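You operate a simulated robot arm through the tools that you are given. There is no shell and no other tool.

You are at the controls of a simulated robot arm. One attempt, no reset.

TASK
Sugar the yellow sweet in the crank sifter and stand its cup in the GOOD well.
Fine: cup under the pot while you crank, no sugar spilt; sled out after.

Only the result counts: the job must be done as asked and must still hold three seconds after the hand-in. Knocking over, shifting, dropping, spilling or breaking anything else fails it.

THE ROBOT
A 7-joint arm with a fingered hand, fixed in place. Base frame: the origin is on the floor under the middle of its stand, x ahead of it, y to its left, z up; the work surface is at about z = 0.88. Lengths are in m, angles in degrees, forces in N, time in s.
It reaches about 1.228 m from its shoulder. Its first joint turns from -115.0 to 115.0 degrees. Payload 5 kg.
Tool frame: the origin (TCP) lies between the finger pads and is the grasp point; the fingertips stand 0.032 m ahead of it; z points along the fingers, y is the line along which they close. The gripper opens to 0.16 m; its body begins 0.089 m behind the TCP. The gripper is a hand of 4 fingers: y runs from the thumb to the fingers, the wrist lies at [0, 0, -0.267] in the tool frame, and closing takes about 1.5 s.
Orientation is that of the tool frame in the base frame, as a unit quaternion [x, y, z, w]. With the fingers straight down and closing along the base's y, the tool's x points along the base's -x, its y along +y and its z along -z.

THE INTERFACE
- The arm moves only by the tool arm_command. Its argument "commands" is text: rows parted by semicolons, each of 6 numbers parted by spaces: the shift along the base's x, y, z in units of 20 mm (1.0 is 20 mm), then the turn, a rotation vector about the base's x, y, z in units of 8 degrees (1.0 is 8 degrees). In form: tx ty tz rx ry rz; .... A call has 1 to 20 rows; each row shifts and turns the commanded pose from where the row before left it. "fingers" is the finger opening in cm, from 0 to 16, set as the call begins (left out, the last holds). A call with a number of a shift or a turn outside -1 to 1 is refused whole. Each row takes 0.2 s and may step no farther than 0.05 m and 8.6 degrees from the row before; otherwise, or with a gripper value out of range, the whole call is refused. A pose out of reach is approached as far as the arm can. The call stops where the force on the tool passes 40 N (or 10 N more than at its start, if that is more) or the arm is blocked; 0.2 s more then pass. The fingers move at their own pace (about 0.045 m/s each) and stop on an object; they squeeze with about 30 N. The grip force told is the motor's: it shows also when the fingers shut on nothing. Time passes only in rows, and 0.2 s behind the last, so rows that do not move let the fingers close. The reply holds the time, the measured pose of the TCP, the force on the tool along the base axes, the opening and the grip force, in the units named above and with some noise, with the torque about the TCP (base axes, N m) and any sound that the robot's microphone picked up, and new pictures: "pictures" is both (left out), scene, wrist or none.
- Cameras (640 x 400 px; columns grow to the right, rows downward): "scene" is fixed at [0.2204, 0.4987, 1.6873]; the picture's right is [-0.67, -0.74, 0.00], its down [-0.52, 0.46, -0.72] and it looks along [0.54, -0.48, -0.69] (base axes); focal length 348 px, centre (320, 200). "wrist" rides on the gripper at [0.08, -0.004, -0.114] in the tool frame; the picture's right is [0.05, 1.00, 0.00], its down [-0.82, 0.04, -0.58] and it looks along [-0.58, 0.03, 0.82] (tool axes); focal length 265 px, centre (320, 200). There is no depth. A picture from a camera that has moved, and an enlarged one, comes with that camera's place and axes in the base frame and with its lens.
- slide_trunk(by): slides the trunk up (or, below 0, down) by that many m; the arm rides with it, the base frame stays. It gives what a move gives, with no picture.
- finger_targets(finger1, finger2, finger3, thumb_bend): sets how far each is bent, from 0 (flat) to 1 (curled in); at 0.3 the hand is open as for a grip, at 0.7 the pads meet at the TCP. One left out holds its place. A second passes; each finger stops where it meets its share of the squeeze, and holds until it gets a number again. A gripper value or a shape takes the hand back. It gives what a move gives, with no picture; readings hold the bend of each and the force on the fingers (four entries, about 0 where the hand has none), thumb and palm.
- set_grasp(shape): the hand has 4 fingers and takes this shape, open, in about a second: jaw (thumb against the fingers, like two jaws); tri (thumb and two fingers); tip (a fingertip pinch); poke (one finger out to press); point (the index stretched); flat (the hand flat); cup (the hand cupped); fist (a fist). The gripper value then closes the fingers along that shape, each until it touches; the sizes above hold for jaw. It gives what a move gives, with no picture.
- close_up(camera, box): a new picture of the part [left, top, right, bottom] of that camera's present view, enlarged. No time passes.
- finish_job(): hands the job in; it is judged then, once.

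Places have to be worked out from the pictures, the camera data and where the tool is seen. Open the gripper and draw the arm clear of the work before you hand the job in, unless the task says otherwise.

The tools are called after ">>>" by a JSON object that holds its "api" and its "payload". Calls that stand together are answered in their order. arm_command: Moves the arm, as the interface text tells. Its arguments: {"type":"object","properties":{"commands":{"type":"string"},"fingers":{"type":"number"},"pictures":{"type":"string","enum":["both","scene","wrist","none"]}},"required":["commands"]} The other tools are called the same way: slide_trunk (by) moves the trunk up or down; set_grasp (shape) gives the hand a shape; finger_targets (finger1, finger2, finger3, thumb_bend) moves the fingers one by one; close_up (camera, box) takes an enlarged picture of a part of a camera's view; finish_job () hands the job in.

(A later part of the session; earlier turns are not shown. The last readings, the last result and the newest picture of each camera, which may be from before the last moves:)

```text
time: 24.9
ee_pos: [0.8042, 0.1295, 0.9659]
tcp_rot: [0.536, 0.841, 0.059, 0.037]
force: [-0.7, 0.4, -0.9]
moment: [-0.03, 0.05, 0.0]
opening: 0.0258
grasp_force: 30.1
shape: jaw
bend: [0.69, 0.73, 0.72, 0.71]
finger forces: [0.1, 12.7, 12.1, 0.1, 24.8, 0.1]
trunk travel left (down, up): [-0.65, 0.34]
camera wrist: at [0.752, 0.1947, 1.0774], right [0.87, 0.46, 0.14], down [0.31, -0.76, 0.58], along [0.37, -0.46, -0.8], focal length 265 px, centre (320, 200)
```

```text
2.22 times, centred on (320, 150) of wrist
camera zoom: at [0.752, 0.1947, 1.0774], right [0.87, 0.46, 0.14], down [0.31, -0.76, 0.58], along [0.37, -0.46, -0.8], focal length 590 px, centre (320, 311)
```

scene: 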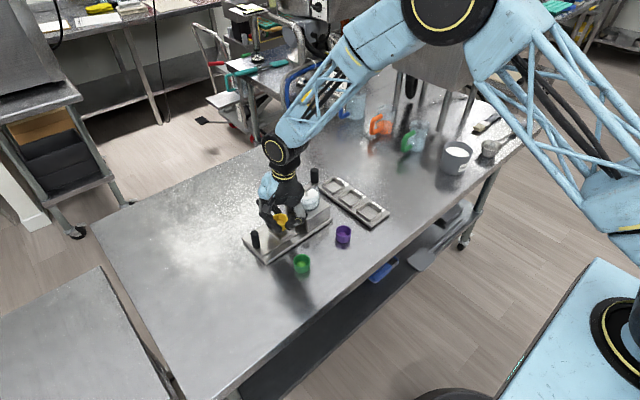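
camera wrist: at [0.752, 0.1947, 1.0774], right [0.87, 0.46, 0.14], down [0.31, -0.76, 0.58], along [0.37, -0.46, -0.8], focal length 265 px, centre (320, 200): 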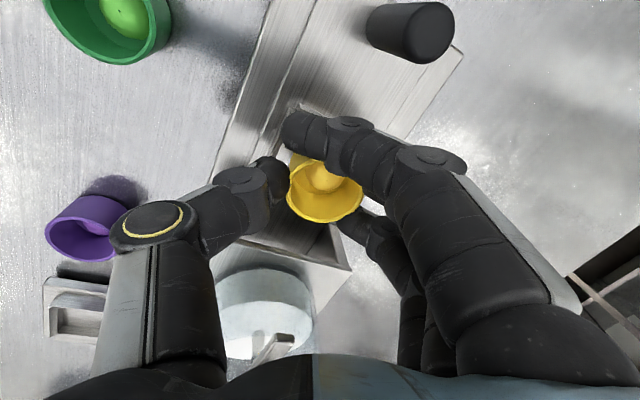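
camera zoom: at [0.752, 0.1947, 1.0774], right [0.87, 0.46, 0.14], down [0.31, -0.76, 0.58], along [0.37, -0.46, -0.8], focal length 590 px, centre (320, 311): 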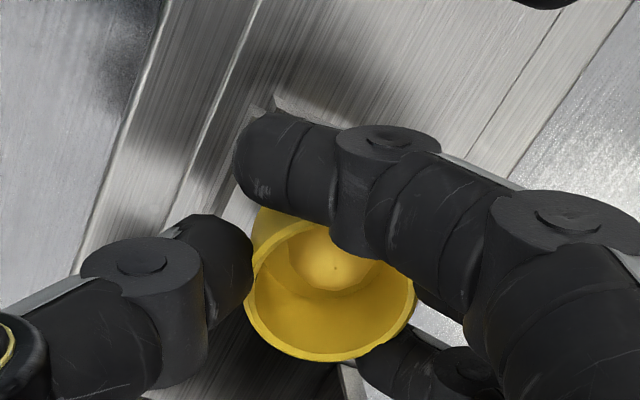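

The cup hangs just over the recess. I zoom both cameras tightly to compare the cup's footprint with the recess walls.

>>> {"api": "close_up", "payload": {"camera": "wrist", "box": [240, 90, 390, 190]}}

>>> {"api": "close_up", "payload": {"camera": "wrist", "box": [240, 180, 390, 280]}}

>>> {"api": "close_up", "payload": {"camera": "scene", "box": [265, 205, 305, 235]}}

```text
4.00 times, centred on (315, 140) of wrist
camera zoom: at [0.752, 0.1947, 1.0774], right [0.87, 0.46, 0.14], down [0.31, -0.76, 0.58], along [0.37, -0.46, -0.8], focal length 1062 px, centre (340, 440)
```

zoom: 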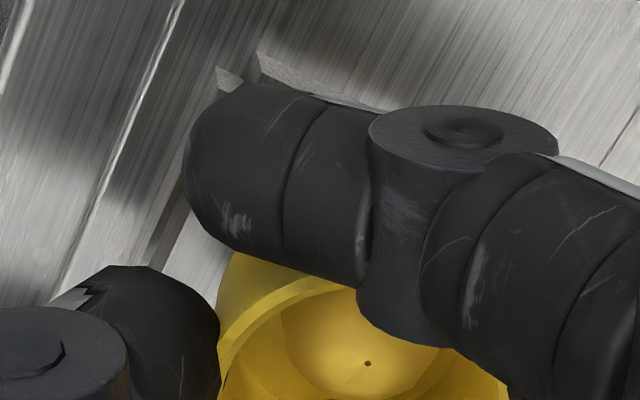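

```text
4.00 times, centred on (315, 230) of wrist
camera zoom: at [0.752, 0.1947, 1.0774], right [0.87, 0.46, 0.14], down [0.31, -0.76, 0.58], along [0.37, -0.46, -0.8], focal length 1062 px, centre (340, 80)
```

zoom: 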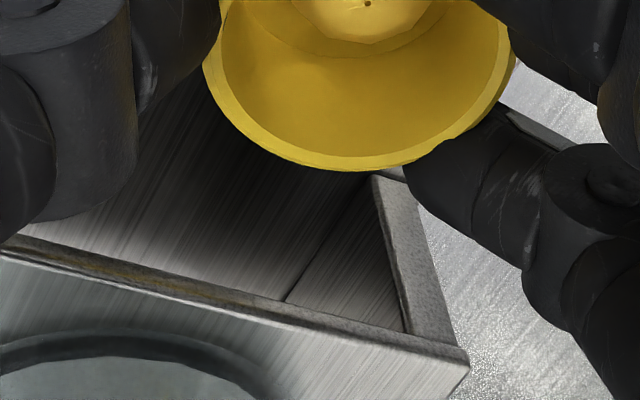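

```text
13.33 times, centred on (285, 220) of scene
camera zoom: at [0.2204, 0.4987, 1.6873], right [-0.67, -0.74, 0.0], down [-0.52, 0.46, -0.72], along [0.54, -0.48, -0.69], focal length 4647 px, centre (787, -67)
```

zoom: 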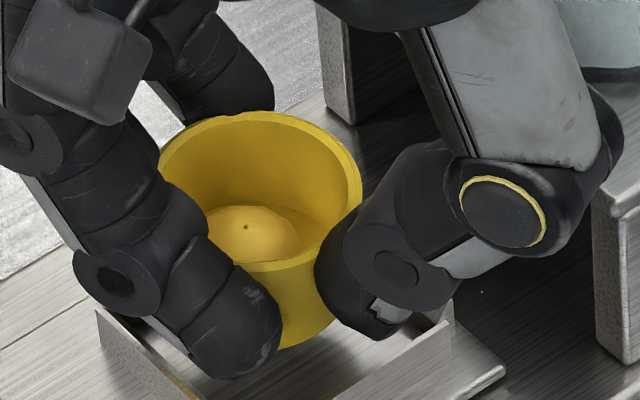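

The recess walls flare outward like a funnel and the cup is centred within about 2 mm and level. I lower slowly 18 mm and watch the force.

>>> {"api": "arm_command", "payload": {"commands": "0 0 -0.3 0 0 0; 0 0 -0.3 0 0 0; 0 0 -0.3 0 0 0; 0 0 0 0 0 0", "pictures": "none"}}

>>> {"api": "close_up", "payload": {"camera": "scene", "box": [265, 205, 305, 235]}}

>>> {"api": "close_up", "payload": {"camera": "wrist", "box": [220, 60, 420, 240]}}

```text
time: 25.9
ee_pos: [0.8031, 0.1296, 0.9487]
tcp_rot: [0.536, 0.841, 0.059, 0.039]
force: [-6.2, -1.7, 17.3]
moment: [-0.29, 0.61, -0.08]
opening: 0.0264
grasp_force: 30.3
shape: jaw
bend: [0.69, 0.73, 0.72, 0.71]
finger forces: [0.0, 13.2, 13.9, 0.0, 44.6, 0.0]
trunk travel left (down, up): [-0.65, 0.34]
```

```text
13.33 times, centred on (285, 220) of scene
camera zoom: at [0.2204, 0.4987, 1.6873], right [-0.67, -0.74, 0.0], down [-0.52, 0.46, -0.72], along [0.54, -0.48, -0.69], focal length 4647 px, centre (787, -67)
```

zoom: 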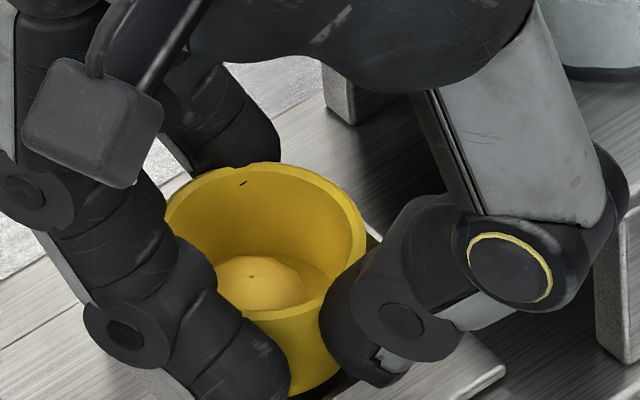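

```text
2.22 times, centred on (320, 150) of wrist
camera zoom: at [0.7512, 0.1945, 1.061], right [0.87, 0.46, 0.14], down [0.31, -0.76, 0.58], along [0.37, -0.46, -0.8], focal length 590 px, centre (320, 311)
```

zoom: 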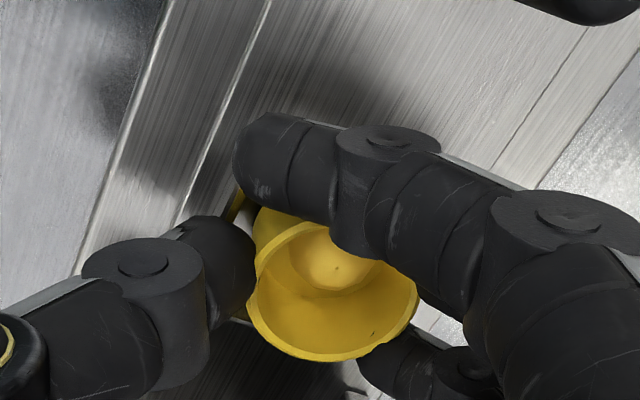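

Contact: about 17 N up and 6 N toward -x, so the cup is touching on its +x side. I also see a small dark mark on the cup's inner wall, so I zoom in on it before doing anything else.

>>> {"api": "close_up", "payload": {"camera": "wrist", "box": [280, 150, 380, 230]}}

>>> {"api": "close_up", "payload": {"camera": "scene", "box": [272, 212, 296, 230]}}

>>> {"api": "close_up", "payload": {"camera": "scene", "box": [250, 200, 330, 260]}}

```text
5.00 times, centred on (330, 190) of wrist
camera zoom: at [0.7512, 0.1945, 1.061], right [0.87, 0.46, 0.14], down [0.31, -0.76, 0.58], along [0.37, -0.46, -0.8], focal length 1327 px, centre (270, 250)
```

zoom: 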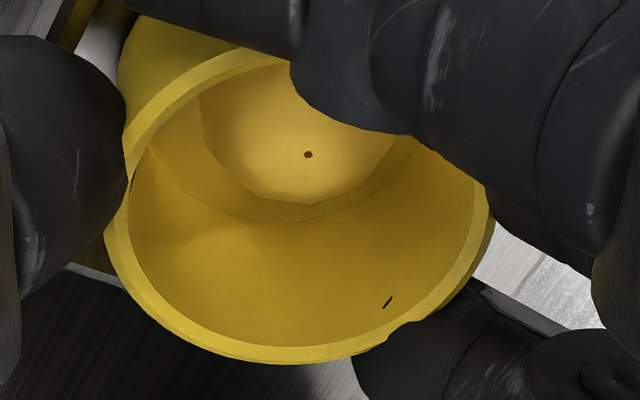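

```text
16.00 times, centred on (284, 221) of scene
camera zoom: at [0.2204, 0.4987, 1.6873], right [-0.67, -0.74, 0.0], down [-0.52, 0.46, -0.72], along [0.54, -0.48, -0.69], focal length 5576 px, centre (896, -136)
```

zoom: 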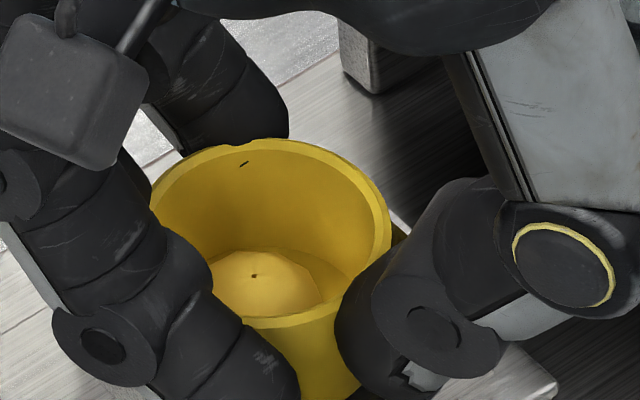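

```text
6.67 times, centred on (290, 230) of scene
camera zoom: at [0.2204, 0.4987, 1.6873], right [-0.67, -0.74, 0.0], down [-0.52, 0.46, -0.72], along [0.54, -0.48, -0.69], focal length 2324 px, centre (520, 0)
```

zoom: 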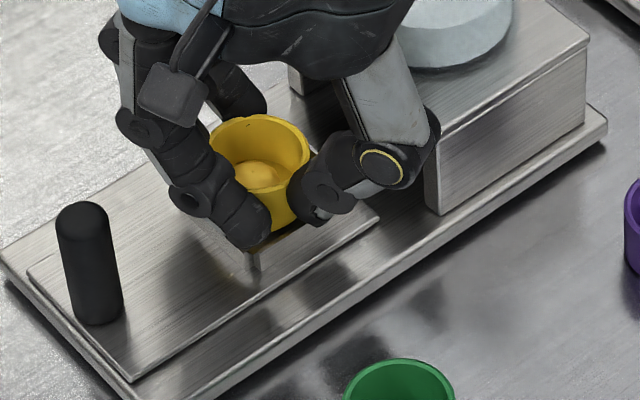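

The dark mark is only finger 3's tip showing through the thin wall. The torque puts the contact at about (0.784, 0.117), which matches the thumb tip on the -x recess wall, while the cup itself already sits inside the walls. I unload 2 mm upward and then open a little so the cup settles in.

>>> {"api": "arm_command", "payload": {"commands": "0 0 0.08 0 0 0; 0 0 0 0 0 0", "pictures": "none"}}

>>> {"api": "close_up", "payload": {"camera": "scene", "box": [268, 205, 308, 235]}}

```text
time: 26.5
ee_pos: [0.803, 0.1297, 0.9497]
tcp_rot: [0.536, 0.841, 0.06, 0.038]
force: [-4.6, -1.4, 9.8]
moment: [-0.21, 0.41, -0.02]
opening: 0.0266
grasp_force: 29.5
shape: jaw
bend: [0.69, 0.73, 0.72, 0.71]
finger forces: [0.1, 13.0, 13.9, 0.0, 37.7, 0.1]
trunk travel left (down, up): [-0.65, 0.34]
```

```text
13.33 times, centred on (288, 220) of scene
camera zoom: at [0.2204, 0.4987, 1.6873], right [-0.67, -0.74, 0.0], down [-0.52, 0.46, -0.72], along [0.54, -0.48, -0.69], focal length 4647 px, centre (747, -67)
```

zoom: 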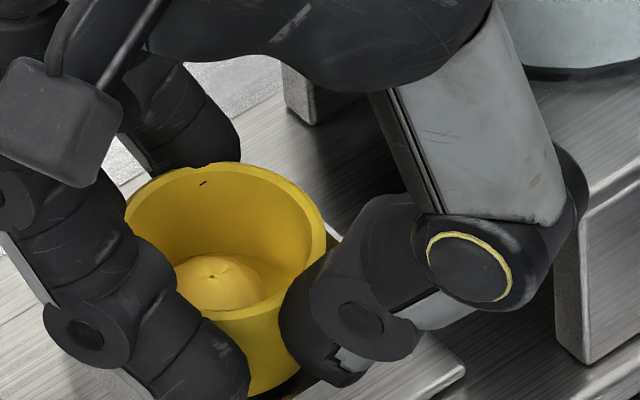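

The force dropped to 10 N and the contact point still matches the thumb tip. I raise 2 mm more to unload it fully, then open slightly.

>>> {"api": "arm_command", "payload": {"commands": "0 0 0.1 0 0 0; 0 0 0 0 0 0", "pictures": "none"}}

>>> {"api": "arm_command", "payload": {"commands": "0 0 0 0 0 0; 0 0 0 0 0 0; 0 0 0 0 0 0; 0 0 0 0 0 0", "fingers": 5.6, "pictures": "none"}}

>>> {"api": "close_up", "payload": {"camera": "scene", "box": [268, 205, 308, 235]}}

>>> {"api": "close_up", "payload": {"camera": "wrist", "box": [220, 80, 420, 240]}}

```text
time: 27.1
ee_pos: [0.8037, 0.1289, 0.9503]
tcp_rot: [0.536, 0.841, 0.058, 0.038]
force: [-2.6, -0.6, -2.2]
moment: [0.0, 0.16, -0.03]
opening: 0.0266
grasp_force: 30.7
shape: jaw
bend: [0.69, 0.73, 0.71, 0.71]
finger forces: [0.0, 12.5, 13.3, 0.0, 27.8, 0.0]
trunk travel left (down, up): [-0.65, 0.34]
```

```text
time: 28.1
ee_pos: [0.8041, 0.129, 0.9503]
tcp_rot: [0.536, 0.842, 0.058, 0.037]
force: [0.1, 0.1, 0.5]
moment: [-0.01, 0.0, 0.01]
opening: 0.0554
grasp_force: 0.0
shape: jaw
bend: [0.73, 0.73, 0.73, 0.7]
finger forces: [0.1, 0.0, 0.0, 0.0, 0.0, 0.0]
trunk travel left (down, up): [-0.65, 0.34]
```

```text
13.33 times, centred on (288, 220) of scene
camera zoom: at [0.2204, 0.4987, 1.6873], right [-0.67, -0.74, 0.0], down [-0.52, 0.46, -0.72], along [0.54, -0.48, -0.69], focal length 4647 px, centre (747, -67)
```

zoom: 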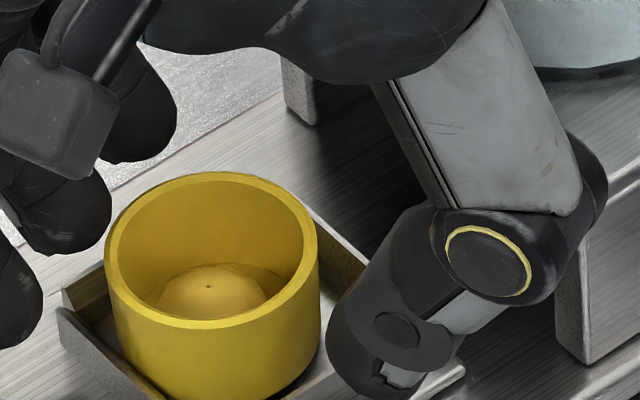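

```text
2.50 times, centred on (320, 160) of wrist
camera zoom: at [0.7521, 0.1946, 1.0627], right [0.87, 0.46, 0.14], down [0.31, -0.76, 0.58], along [0.37, -0.46, -0.8], focal length 664 px, centre (320, 300)
```

zoom: 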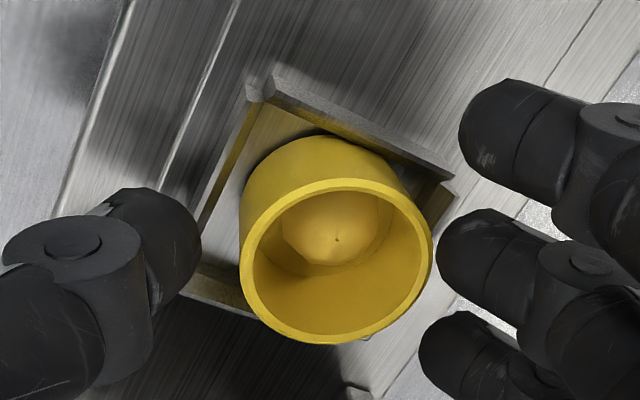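

The cup has dropped into the recess, level and free of the fingers. I rise straight up to z≈1.07 and look at the seating from above.

>>> {"api": "arm_command", "payload": {"commands": "0 0 0.4 0 0 0; 0 0 0.6 0 0 0; 0 0 1 0 0 0; 0 0 1 0 0 0; 0 0 1 0 0 0; 0 0 1 0 0 0; 0 0 1 0 0 0; 0 0 0 0 0 0"}}

>>> {"api": "close_up", "payload": {"camera": "scene", "box": [245, 195, 325, 255]}}

>>> {"api": "close_up", "payload": {"camera": "wrist", "box": [200, 0, 400, 160]}}

```text
time: 29.9
ee_pos: [0.8032, 0.1291, 1.0711]
tcp_rot: [0.536, 0.841, 0.06, 0.038]
force: [0.1, -0.2, 0.5]
moment: [-0.01, -0.01, -0.02]
opening: 0.0555
grasp_force: 0.1
shape: jaw
bend: [0.73, 0.73, 0.73, 0.7]
finger forces: [0.1, 0.1, 0.0, 0.0, 0.0, 0.0]
trunk travel left (down, up): [-0.65, 0.34]
camera wrist: at [0.7518, 0.1945, 1.1826], right [0.87, 0.46, 0.14], down [0.31, -0.76, 0.58], along [0.37, -0.46, -0.8], focal length 265 px, centre (320, 200)
```

scene: 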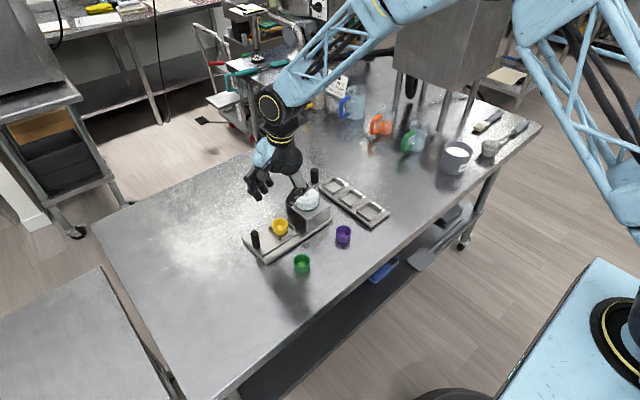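
wrist: 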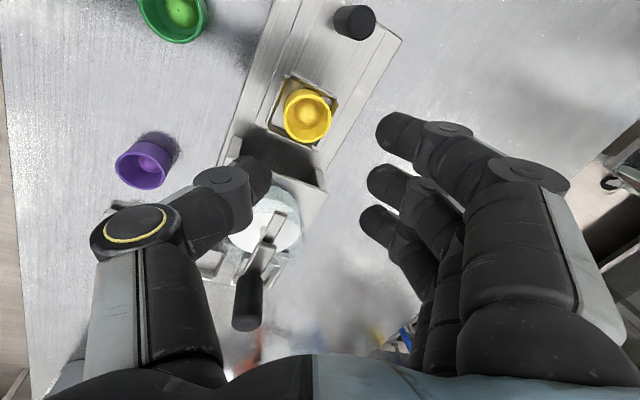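

```text
6.67 times, centred on (285, 225) of scene
camera zoom: at [0.2204, 0.4987, 1.6873], right [-0.67, -0.74, 0.0], down [-0.52, 0.46, -0.72], along [0.54, -0.48, -0.69], focal length 2324 px, centre (553, 33)
```

zoom: 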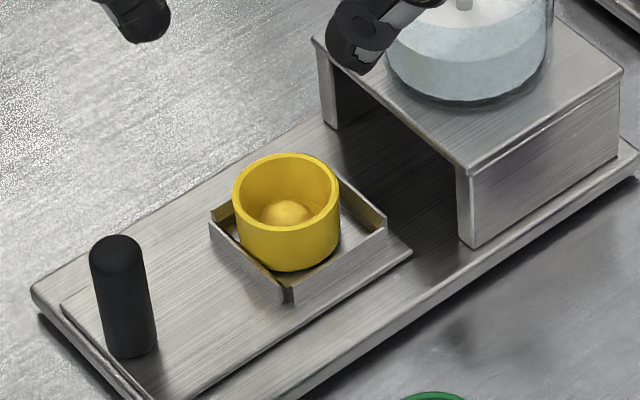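

```text
2.50 times, centred on (300, 80) of wrist
camera zoom: at [0.7518, 0.1945, 1.1826], right [0.87, 0.46, 0.14], down [0.31, -0.76, 0.58], along [0.37, -0.46, -0.8], focal length 664 px, centre (370, 500)
```

zoom: 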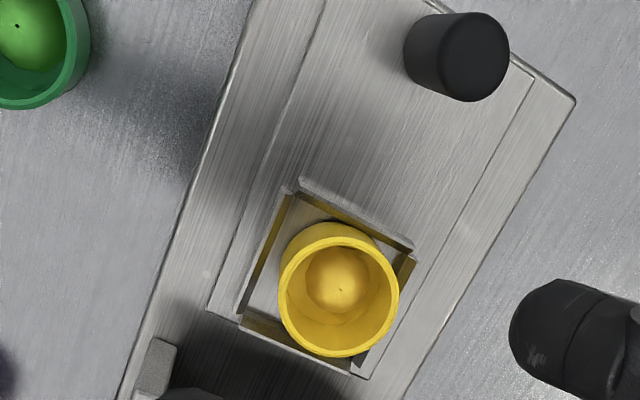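

The cup stands level in the recess. The sled knob is at about (0.808, 0.216) with its top near z 0.966, so I move above it, remove the 8° tilt and open to 7 cm.

>>> {"api": "arm_command", "payload": {"commands": "0.05 0.87 0 -0.084 0.181 0; 0.05 0.87 0 -0.084 0.181 0; 0.05 0.87 0 -0.084 0.181 0; 0.05 0.86 0 -0.084 0.181 0; 0.04 0.86 0 -0.084 0.181 0; 0 0 0 0 0 0; 0 0 0 0 0 0", "fingers": 7}}

>>> {"api": "close_up", "payload": {"camera": "wrist", "box": [200, 80, 440, 240]}}

```text
time: 31.5
ee_pos: [0.8083, 0.2152, 1.0707]
tcp_rot: [0.537, 0.844, 0.001, -0.001]
force: [-0.1, -0.1, -0.2]
moment: [-0.01, 0.0, 0.0]
opening: 0.0692
grasp_force: 0.0
shape: jaw
bend: [0.73, 0.73, 0.73, 0.7]
finger forces: [0.0, 0.0, 0.0, 0.0, 0.0, 0.0]
trunk travel left (down, up): [-0.65, 0.34]
camera wrist: at [0.7708, 0.288, 1.1844], right [0.88, 0.47, 0.0], down [0.38, -0.72, 0.58], along [0.27, -0.51, -0.82], focal length 265 px, centre (320, 200)
```

scene: 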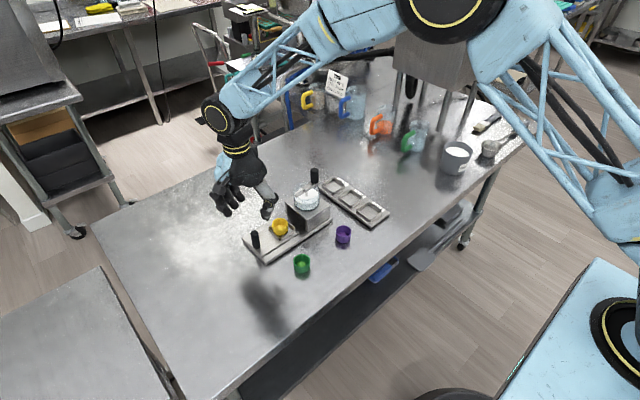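
wrist: 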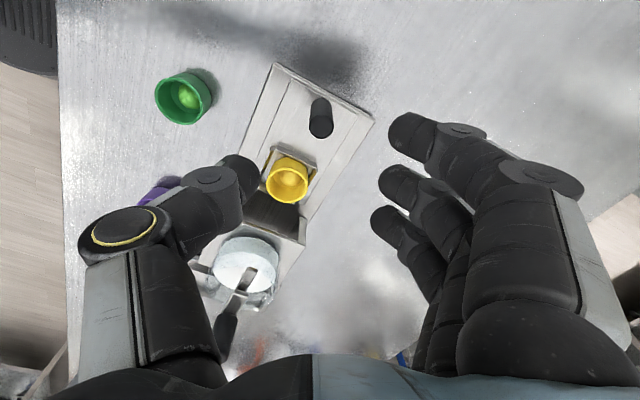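

```text
2.50 times, centred on (320, 160) of wrist
camera zoom: at [0.7708, 0.288, 1.1844], right [0.88, 0.47, 0.0], down [0.38, -0.72, 0.58], along [0.27, -0.51, -0.82], focal length 664 px, centre (320, 300)
```

zoom: 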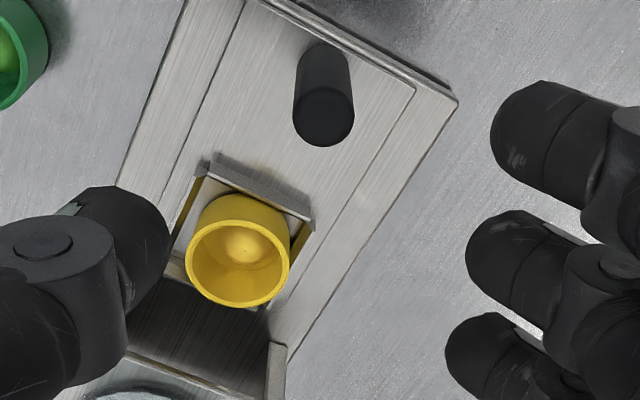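

The knob lies centred between thumb and fingers at about (0.809, 0.218). I descend to z≈0.955 around it.

>>> {"api": "arm_command", "payload": {"commands": "0 0.1 -1 0 0 0; 0 0 -1 0 0 0; 0 0 -1 0 0 0; 0 0 -1 0 0 0; 0 0 -1 0 0 0; 0 0 -0.75 0 0 0; 0 0 0 0 0 0"}}

>>> {"api": "close_up", "payload": {"camera": "wrist", "box": [200, 80, 440, 240]}}

>>> {"api": "close_up", "payload": {"camera": "scene", "box": [220, 190, 340, 280]}}

```text
time: 33.1
ee_pos: [0.8098, 0.2178, 0.956]
tcp_rot: [0.537, 0.843, 0.0, 0.0]
force: [0.1, -0.5, -0.4]
moment: [0.01, -0.02, -0.02]
opening: 0.0692
grasp_force: 0.0
shape: jaw
bend: [0.73, 0.73, 0.73, 0.7]
finger forces: [0.0, 0.0, 0.0, 0.0, 0.0, 0.1]
trunk travel left (down, up): [-0.65, 0.34]
camera wrist: at [0.7716, 0.29, 1.0691], right [0.88, 0.47, 0.0], down [0.38, -0.72, 0.58], along [0.27, -0.51, -0.82], focal length 265 px, centre (320, 200)
```

scene: 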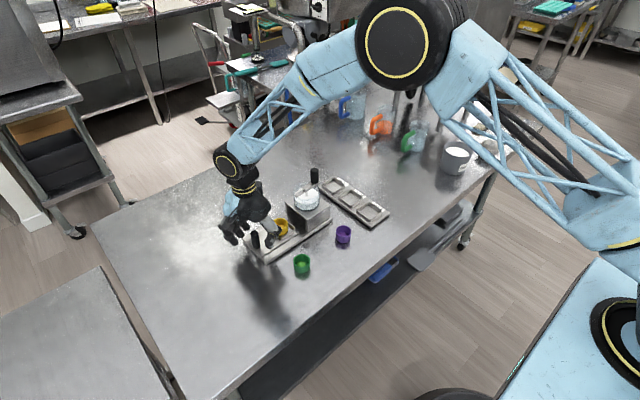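
wrist: 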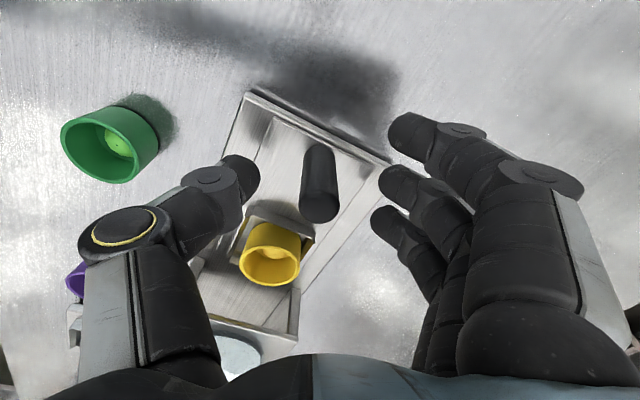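

```text
2.50 times, centred on (320, 160) of wrist
camera zoom: at [0.7716, 0.29, 1.0691], right [0.88, 0.47, 0.0], down [0.38, -0.72, 0.58], along [0.27, -0.51, -0.82], focal length 664 px, centre (320, 300)
```

zoom: 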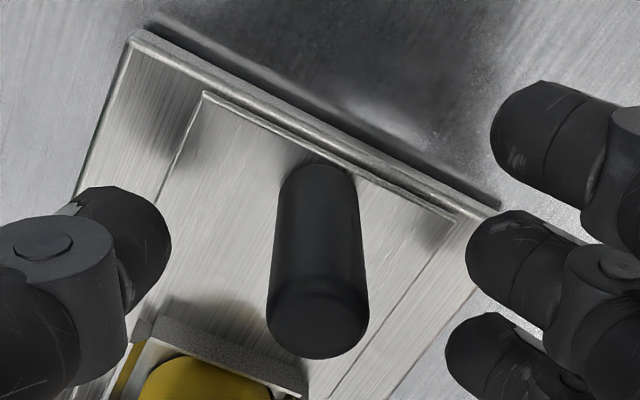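

```text
4.44 times, centred on (280, 235) of scene
camera zoom: at [0.2204, 0.4987, 1.6873], right [-0.67, -0.74, 0.0], down [-0.52, 0.46, -0.72], along [0.54, -0.48, -0.69], focal length 1549 px, centre (498, 44)
```

zoom: 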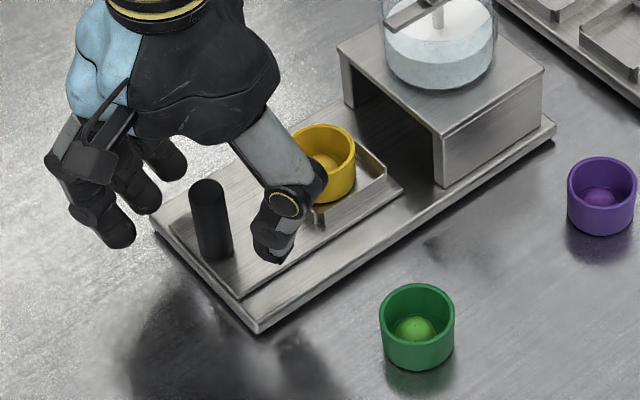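

The knob is centred between thumb and finger 2. I close on it.

>>> {"api": "arm_command", "payload": {"commands": "0 0 0 0 0 0; 0 0 0 0 0 0; 0 0 0 0 0 0; 0 0 0 0 0 0; 0 0 0 0 0 0; 0 0 0 0 0 0; 0 0 0 0 0 0; 0 0 0 0 0 0", "fingers": 1}}

>>> {"api": "close_up", "payload": {"camera": "scene", "box": [220, 190, 340, 280]}}

>>> {"api": "close_up", "payload": {"camera": "wrist", "box": [200, 100, 440, 300]}}

```text
time: 34.9
ee_pos: [0.8084, 0.2174, 0.9557]
tcp_rot: [0.537, 0.844, 0.0, -0.001]
force: [-9.7, -2.7, -4.4]
moment: [-0.04, 0.12, -0.03]
opening: 0.0044
grasp_force: 29.9
shape: jaw
bend: [0.69, 0.72, 0.69, 0.7]
finger forces: [0.1, 12.3, 0.0, 0.1, 23.0, 0.0]
trunk travel left (down, up): [-0.65, 0.34]
camera wrist: at [0.7708, 0.2896, 1.0688], right [0.88, 0.47, 0.0], down [0.38, -0.72, 0.58], along [0.27, -0.51, -0.82], focal length 265 px, centre (320, 200)
```

scene: 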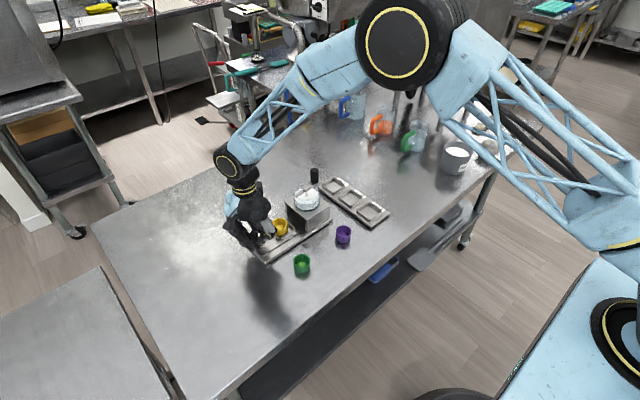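
wrist: 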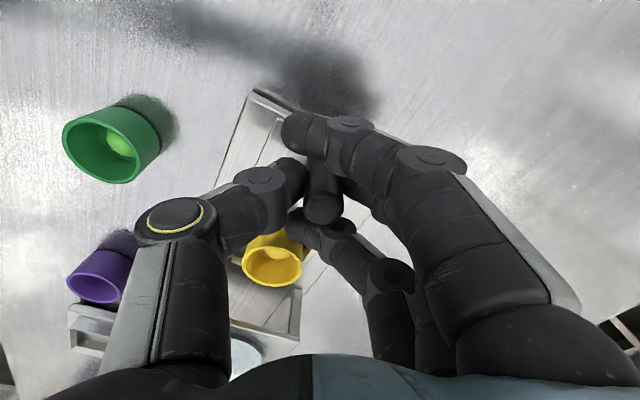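

```text
4.44 times, centred on (280, 235) of scene
camera zoom: at [0.2204, 0.4987, 1.6873], right [-0.67, -0.74, 0.0], down [-0.52, 0.46, -0.72], along [0.54, -0.48, -0.69], focal length 1549 px, centre (498, 44)
```

zoom: 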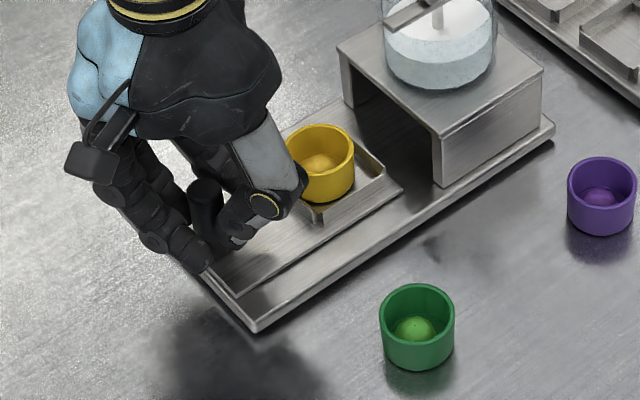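

```text
2.00 times, centred on (320, 200) of wrist
camera zoom: at [0.7708, 0.2896, 1.0688], right [0.88, 0.47, 0.0], down [0.38, -0.72, 0.58], along [0.27, -0.51, -0.82], focal length 531 px, centre (320, 200)
```

zoom: 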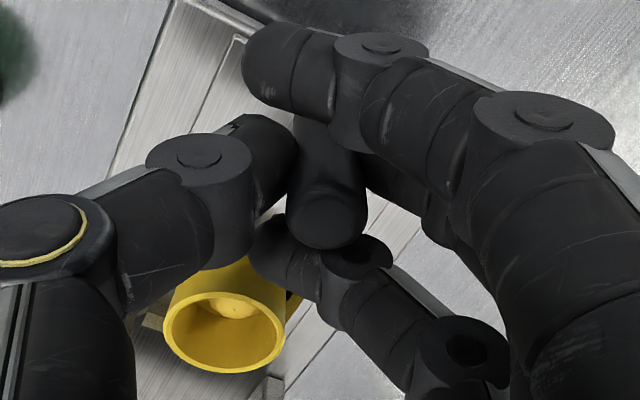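

The grip is firm: thumb 23 N, finger 2 12 N. Finger 3 would come within about 4 mm of the pot box at the end of the push, so I open it out of the way and keep thumb and finger 2 gripping.

>>> {"api": "finger_targets", "payload": {"finger3": 0.3}}

>>> {"api": "arm_command", "payload": {"commands": "0 -0.1 0 0 0 0; 0 -0.2 0 0 0 0; 0 -0.3 0 0 0 0; 0 -0.4 0 0 0 0; 0 0 0 0 0 0"}}

>>> {"api": "close_up", "payload": {"camera": "scene", "box": [220, 190, 340, 280]}}

```text
time: 35.9
ee_pos: [0.8099, 0.2168, 0.9545]
tcp_rot: [0.537, 0.843, 0.0, 0.0]
force: [-8.0, -3.6, 1.2]
moment: [-0.03, 0.08, -0.04]
opening: 0.0163
grasp_force: 17.5
shape: fingers
bend: [0.69, 0.71, 0.3, 0.7]
finger forces: [0.0, 12.8, 0.1, 0.1, 21.7, 0.1]
trunk travel left (down, up): [-0.65, 0.34]
```

```text
time: 37.1
ee_pos: [0.8092, 0.198, 0.9558]
tcp_rot: [0.537, 0.843, 0.001, 0.0]
force: [-8.2, 1.1, 0.5]
moment: [0.11, 0.0, -0.07]
opening: 0.016
grasp_force: 18.2
shape: fingers
bend: [0.69, 0.71, 0.3, 0.7]
finger forces: [0.0, 14.0, 0.0, 0.0, 21.3, 0.0]
trunk travel left (down, up): [-0.65, 0.34]
camera wrist: at [0.7708, 0.27, 1.069], right [0.88, 0.47, 0.0], down [0.38, -0.72, 0.58], along [0.27, -0.51, -0.82], focal length 265 px, centre (320, 200)
```

scene: 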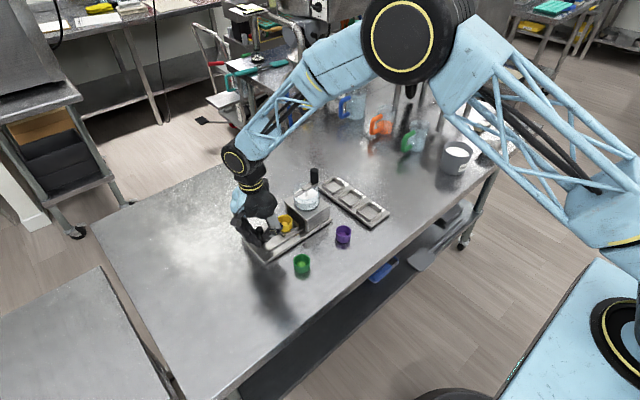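
wrist: 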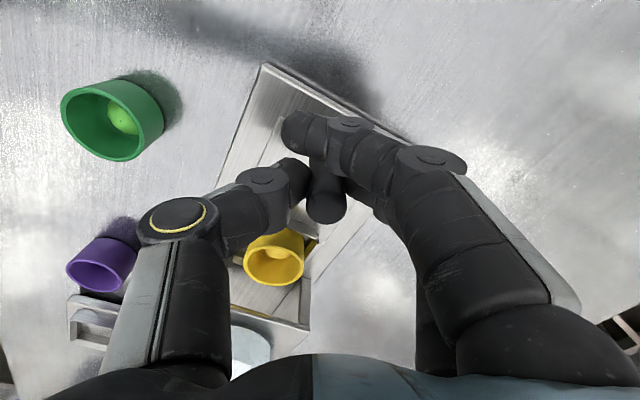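

```text
4.44 times, centred on (280, 235) of scene
camera zoom: at [0.2204, 0.4987, 1.6873], right [-0.67, -0.74, 0.0], down [-0.52, 0.46, -0.72], along [0.54, -0.48, -0.69], focal length 1549 px, centre (498, 44)
```

zoom: 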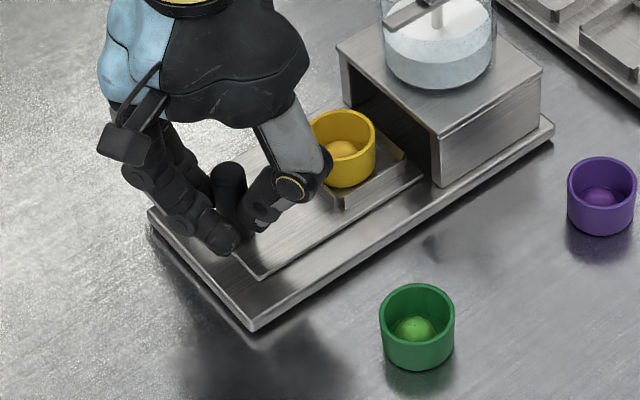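

The sled slides freely with the knob (about 20 mm so far) and the base stayed put. I push 60 mm more.

>>> {"api": "arm_command", "payload": {"commands": "0 -0.25 0 0 0 0; 0 -0.45 0 0 0 0; 0 -0.5 0 0 0 0; 0 -0.5 0 0 0 0; 0 -0.5 0 0 0 0; 0 -0.45 0 0 0 0; 0 -0.25 0 0 0 0; 0 -0.1 0 0 0 0; 0 0 0 0 0 0"}}

>>> {"api": "close_up", "payload": {"camera": "scene", "box": [230, 170, 350, 270]}}

>>> {"api": "close_up", "payload": {"camera": "wrist", "box": [180, 100, 420, 300]}}

```text
time: 39.1
ee_pos: [0.809, 0.1368, 0.9558]
tcp_rot: [0.537, 0.843, 0.0, 0.0]
force: [-9.5, 0.9, -0.7]
moment: [0.1, 0.03, -0.09]
opening: 0.0162
grasp_force: 17.4
shape: fingers
bend: [0.69, 0.71, 0.3, 0.7]
finger forces: [0.1, 13.1, 0.1, 0.0, 21.2, 0.1]
trunk travel left (down, up): [-0.65, 0.34]
camera wrist: at [0.7707, 0.2101, 1.0692], right [0.88, 0.47, 0.0], down [0.38, -0.72, 0.58], along [0.27, -0.51, -0.82], focal length 265 px, centre (320, 200)
```

scene: 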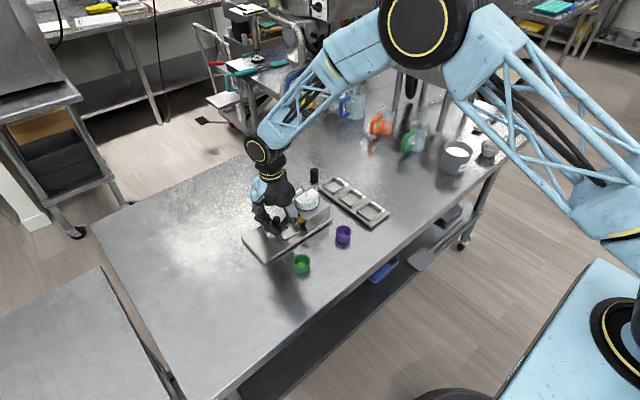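
wrist: 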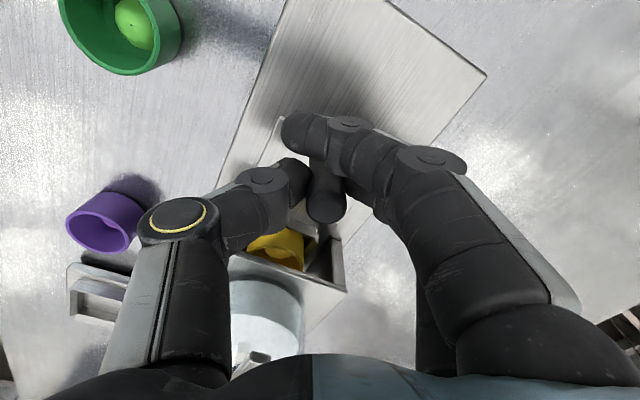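

```text
4.00 times, centred on (290, 220) of scene
camera zoom: at [0.2204, 0.4987, 1.6873], right [-0.67, -0.74, 0.0], down [-0.52, 0.46, -0.72], along [0.54, -0.48, -0.69], focal length 1394 px, centre (440, 120)
```

zoom: 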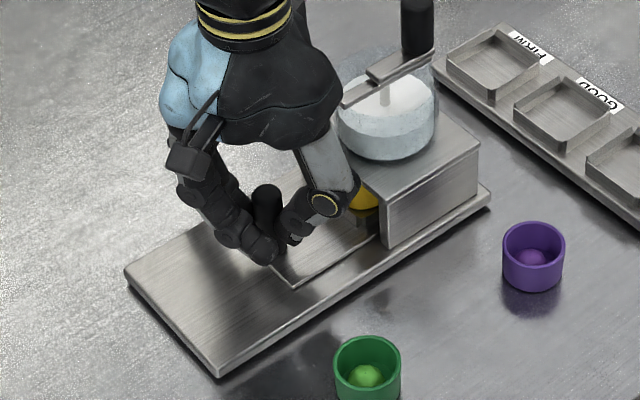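

```text
2.00 times, centred on (300, 200) of wrist
camera zoom: at [0.7707, 0.2101, 1.0692], right [0.88, 0.47, 0.0], down [0.38, -0.72, 0.58], along [0.27, -0.51, -0.82], focal length 531 px, centre (360, 200)
```

zoom: 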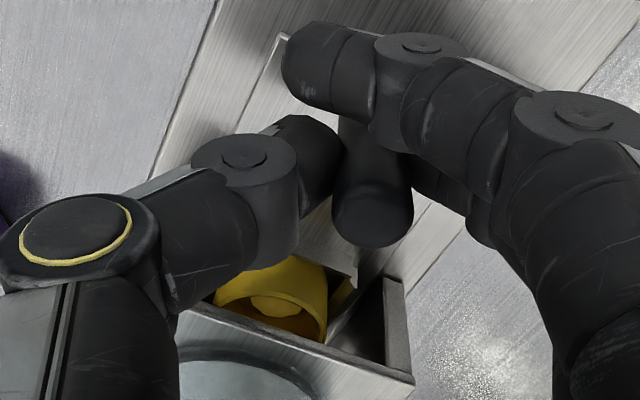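

The cup is partly under the box. I continue in small steps, watching for the end stop.

>>> {"api": "arm_command", "payload": {"commands": "0 -0.2 0 0 0 0; 0 -0.2 0 0 0 0; 0 -0.2 0 0 0 0; 0 0 0 0 0 0", "pictures": "none"}}

>>> {"api": "arm_command", "payload": {"commands": "0 -0.15 0 0 0 0; 0 0 0 0 0 0", "pictures": "both"}}

>>> {"api": "close_up", "payload": {"camera": "scene", "box": [245, 170, 345, 250]}}

>>> {"api": "close_up", "payload": {"camera": "wrist", "box": [180, 100, 420, 300]}}

```text
time: 40.1
ee_pos: [0.8072, 0.1253, 0.9563]
tcp_rot: [0.537, 0.843, 0.0, 0.001]
force: [-10.1, 1.6, 0.0]
moment: [0.08, 0.07, -0.04]
opening: 0.0163
grasp_force: 17.2
shape: fingers
bend: [0.69, 0.71, 0.3, 0.7]
finger forces: [0.0, 12.6, 0.0, 0.0, 22.4, 0.1]
trunk travel left (down, up): [-0.65, 0.34]
```

```text
time: 40.7
ee_pos: [0.8079, 0.1229, 0.9553]
tcp_rot: [0.538, 0.843, -0.001, 0.0]
force: [-10.6, 0.7, 0.7]
moment: [0.1, 0.07, -0.03]
opening: 0.0161
grasp_force: 17.5
shape: fingers
bend: [0.69, 0.71, 0.3, 0.7]
finger forces: [0.0, 12.5, 0.0, 0.0, 22.5, 0.0]
trunk travel left (down, up): [-0.65, 0.34]
camera wrist: at [0.7705, 0.1948, 1.0692], right [0.88, 0.47, 0.0], down [0.38, -0.72, 0.58], along [0.27, -0.51, -0.82], focal length 265 px, centre (320, 200)
```

scene: 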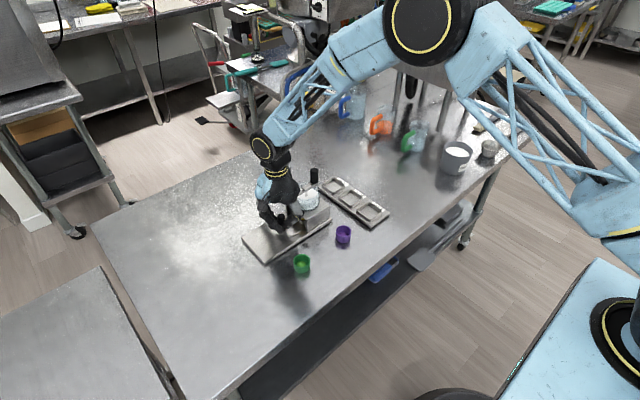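
wrist: 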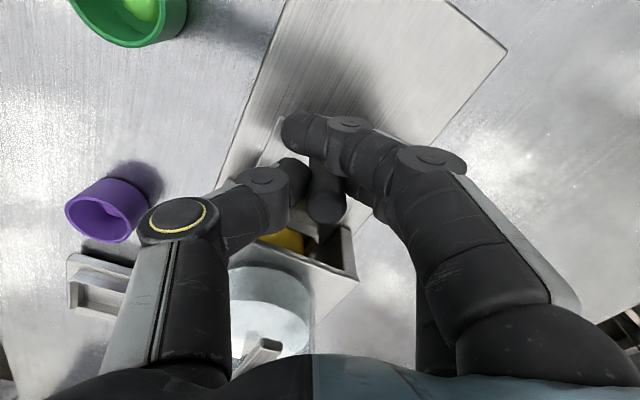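

```text
5.00 times, centred on (295, 210) of scene
camera zoom: at [0.2204, 0.4987, 1.6873], right [-0.67, -0.74, 0.0], down [-0.52, 0.46, -0.72], along [0.54, -0.48, -0.69], focal length 1743 px, centre (445, 150)
```

zoom: 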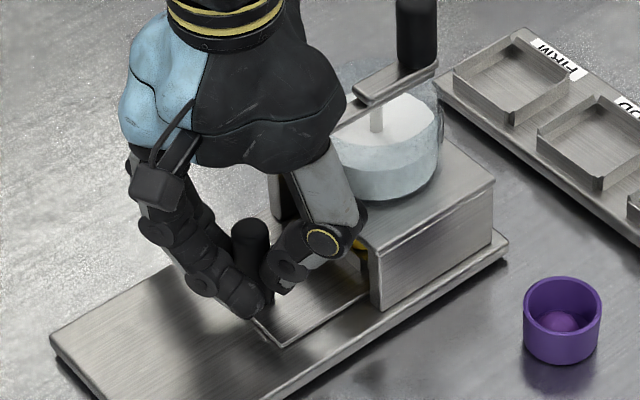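

```text
2.00 times, centred on (300, 200) of wrist
camera zoom: at [0.7705, 0.1948, 1.0692], right [0.88, 0.47, 0.0], down [0.38, -0.72, 0.58], along [0.27, -0.51, -0.82], focal length 531 px, centre (360, 200)
```

zoom: 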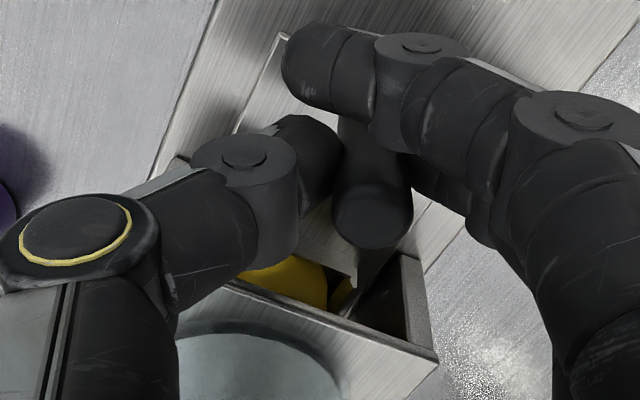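

No stop yet after about 95 mm of travel. I keep pushing in 3 mm steps and watch the y force.

>>> {"api": "arm_command", "payload": {"commands": "0 -0.15 0 0 0 0; 0 0 0 0 0 0", "pictures": "none"}}

>>> {"api": "arm_command", "payload": {"commands": "0 -0.15 0 0 0 0; 0 0 0 0 0 0", "pictures": "none"}}

```text
time: 41.3
ee_pos: [0.807, 0.1187, 0.9553]
tcp_rot: [0.537, 0.843, 0.0, 0.0]
force: [-11.6, -1.6, 0.2]
moment: [0.04, 0.09, -0.07]
opening: 0.0161
grasp_force: 17.4
shape: fingers
bend: [0.69, 0.71, 0.3, 0.7]
finger forces: [0.0, 11.9, 0.1, 0.0, 23.1, 0.1]
trunk travel left (down, up): [-0.65, 0.34]
```

```text
time: 41.9
ee_pos: [0.8092, 0.1169, 0.9552]
tcp_rot: [0.538, 0.843, 0.001, -0.001]
force: [-12.4, 1.7, -0.6]
moment: [0.06, 0.1, -0.05]
opening: 0.0163
grasp_force: 17.3
shape: fingers
bend: [0.69, 0.71, 0.3, 0.7]
finger forces: [0.1, 12.0, 0.0, 0.0, 23.3, 0.0]
trunk travel left (down, up): [-0.65, 0.34]
```

Still no stop at about 101 mm of travel, where my estimate for the recess centre under the pot was about 97 mm. I check the pictures before pushing more.

>>> {"api": "close_up", "payload": {"camera": "scene", "box": [245, 170, 345, 250]}}

>>> {"api": "close_up", "payload": {"camera": "wrist", "box": [220, 140, 400, 290]}}

```text
5.00 times, centred on (295, 210) of scene
camera zoom: at [0.2204, 0.4987, 1.6873], right [-0.67, -0.74, 0.0], down [-0.52, 0.46, -0.72], along [0.54, -0.48, -0.69], focal length 1743 px, centre (445, 150)
```

zoom: 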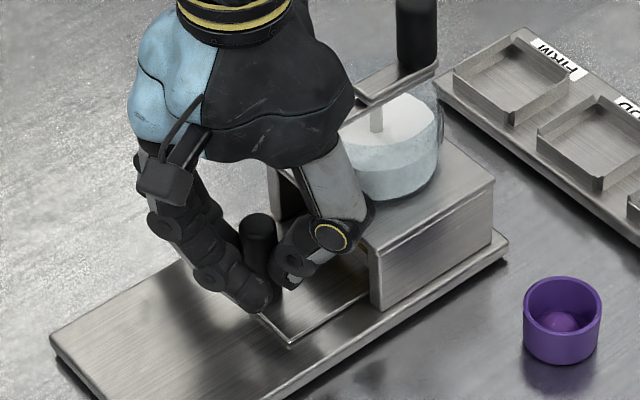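

```text
2.67 times, centred on (310, 215) of wrist
camera zoom: at [0.7705, 0.1891, 1.0693], right [0.88, 0.47, 0.0], down [0.38, -0.72, 0.58], along [0.27, -0.51, -0.82], focal length 708 px, centre (347, 160)
```

zoom: 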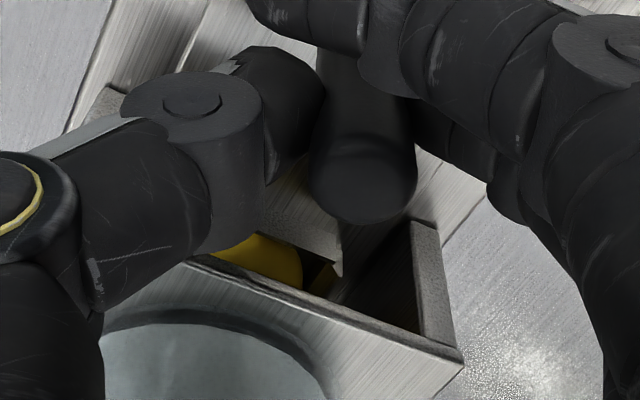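

The base hasn't moved and the hand is clear of the pot. I push another 3 mm twice, looking for a clear rise in the y force.

>>> {"api": "arm_command", "payload": {"commands": "0 -0.15 0 0 0 0; 0 0 0 0 0 0", "pictures": "none"}}

>>> {"api": "arm_command", "payload": {"commands": "0 -0.15 0 0 0 0; 0 0 0 0 0 0", "pictures": "none"}}

```text
time: 42.5
ee_pos: [0.8079, 0.1157, 0.9554]
tcp_rot: [0.537, 0.844, 0.0, 0.0]
force: [-11.0, 10.5, 0.4]
moment: [0.27, 0.07, -0.03]
opening: 0.0163
grasp_force: 16.9
shape: fingers
bend: [0.69, 0.71, 0.3, 0.7]
finger forces: [0.0, 13.8, 0.0, 0.0, 20.4, 0.0]
trunk travel left (down, up): [-0.65, 0.34]
```

```text
time: 43.1
ee_pos: [0.8086, 0.1132, 0.9562]
tcp_rot: [0.536, 0.844, 0.0, 0.0]
force: [-10.4, 18.1, -0.2]
moment: [0.43, 0.11, 0.1]
opening: 0.0154
grasp_force: 16.7
shape: fingers
bend: [0.69, 0.71, 0.3, 0.7]
finger forces: [0.1, 15.8, 0.1, 0.0, 17.3, 0.1]
trunk travel left (down, up): [-0.65, 0.34]
```

The y force jumped to 18 N, so the sled is at its inner stop (knob near y≈0.1165). I back off 3.5 mm to unload it and check that the base hasn't moved.

>>> {"api": "arm_command", "payload": {"commands": "0 0.17 0 0 0 0; 0 0 0 0 0 0", "pictures": "none"}}

>>> {"api": "close_up", "payload": {"camera": "scene", "box": [245, 170, 345, 250]}}

```text
time: 43.7
ee_pos: [0.808, 0.1141, 0.9571]
tcp_rot: [0.537, 0.844, 0.0, 0.0]
force: [-9.5, 12.0, -0.2]
moment: [0.3, 0.02, 0.12]
opening: 0.0157
grasp_force: 16.7
shape: fingers
bend: [0.69, 0.71, 0.3, 0.7]
finger forces: [0.1, 14.8, 0.0, 0.0, 19.4, 0.0]
trunk travel left (down, up): [-0.65, 0.34]
```

```text
5.00 times, centred on (295, 210) of scene
camera zoom: at [0.2204, 0.4987, 1.6873], right [-0.67, -0.74, 0.0], down [-0.52, 0.46, -0.72], along [0.54, -0.48, -0.69], focal length 1743 px, centre (445, 150)
```

zoom: 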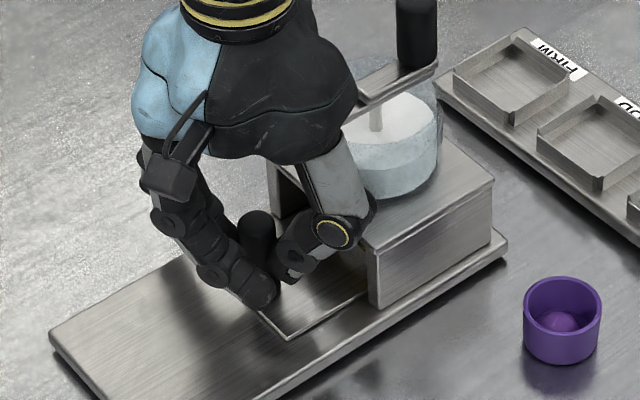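

The base is in the same place. There is still 12 N on y, so I back off 3 mm more.

>>> {"api": "arm_command", "payload": {"commands": "0 0.13 0 0 0 0; 0 0 0 0 0 0", "pictures": "none"}}

```text
time: 44.3
ee_pos: [0.8086, 0.116, 0.9564]
tcp_rot: [0.538, 0.843, -0.002, 0.0]
force: [-10.0, -2.0, -0.2]
moment: [0.05, 0.03, 0.05]
opening: 0.0157
grasp_force: 17.9
shape: fingers
bend: [0.69, 0.71, 0.3, 0.7]
finger forces: [0.0, 13.3, 0.1, 0.0, 21.8, 0.0]
trunk travel left (down, up): [-0.65, 0.34]
```

The load is off and the sled stays at the stop. I release the knob with a 6 cm opening and rise straight up.

>>> {"api": "arm_command", "payload": {"commands": "0 0 0 0 0 0; 0 0 0 0 0 0; 0 0 0 0 0 0; 0 0 0 0 0 0; 0 0 0 0 0 0", "fingers": 6, "pictures": "none"}}

>>> {"api": "close_up", "payload": {"camera": "wrist", "box": [200, 100, 440, 280]}}

>>> {"api": "close_up", "payload": {"camera": "scene", "box": [245, 170, 345, 250]}}

```text
time: 45.5
ee_pos: [0.8079, 0.1171, 0.9556]
tcp_rot: [0.538, 0.843, 0.0, 0.0]
force: [-0.6, -0.6, -0.4]
moment: [0.01, 0.01, -0.01]
opening: 0.0595
grasp_force: 0.0
shape: jaw
bend: [0.73, 0.73, 0.73, 0.7]
finger forces: [0.1, 0.0, 0.0, 0.0, 0.0, 0.0]
trunk travel left (down, up): [-0.65, 0.34]
```

```text
2.22 times, centred on (320, 190) of wrist
camera zoom: at [0.7712, 0.189, 1.0698], right [0.88, 0.47, 0.0], down [0.38, -0.72, 0.58], along [0.27, -0.51, -0.82], focal length 590 px, centre (320, 222)
```

zoom: 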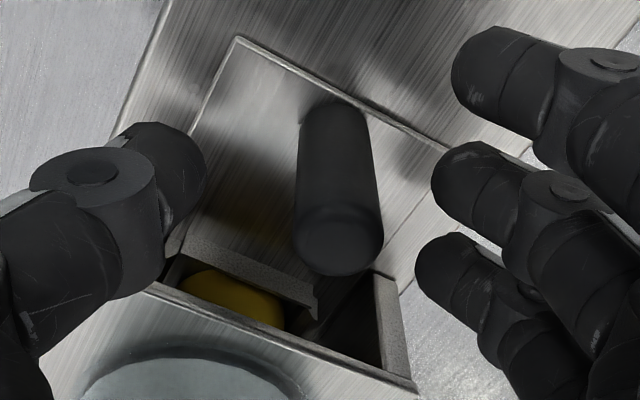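

```text
5.00 times, centred on (295, 210) of scene
camera zoom: at [0.2204, 0.4987, 1.6873], right [-0.67, -0.74, 0.0], down [-0.52, 0.46, -0.72], along [0.54, -0.48, -0.69], focal length 1743 px, centre (445, 150)
```

zoom: 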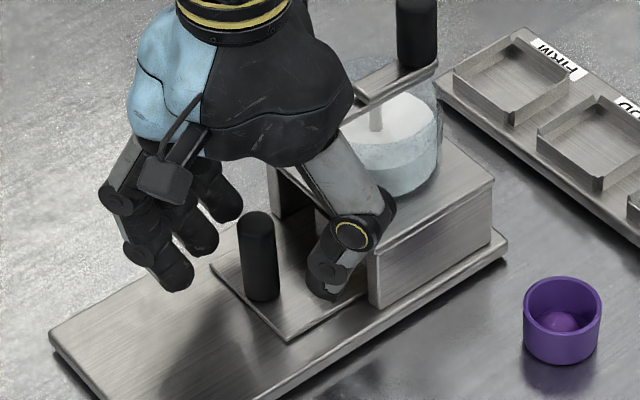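

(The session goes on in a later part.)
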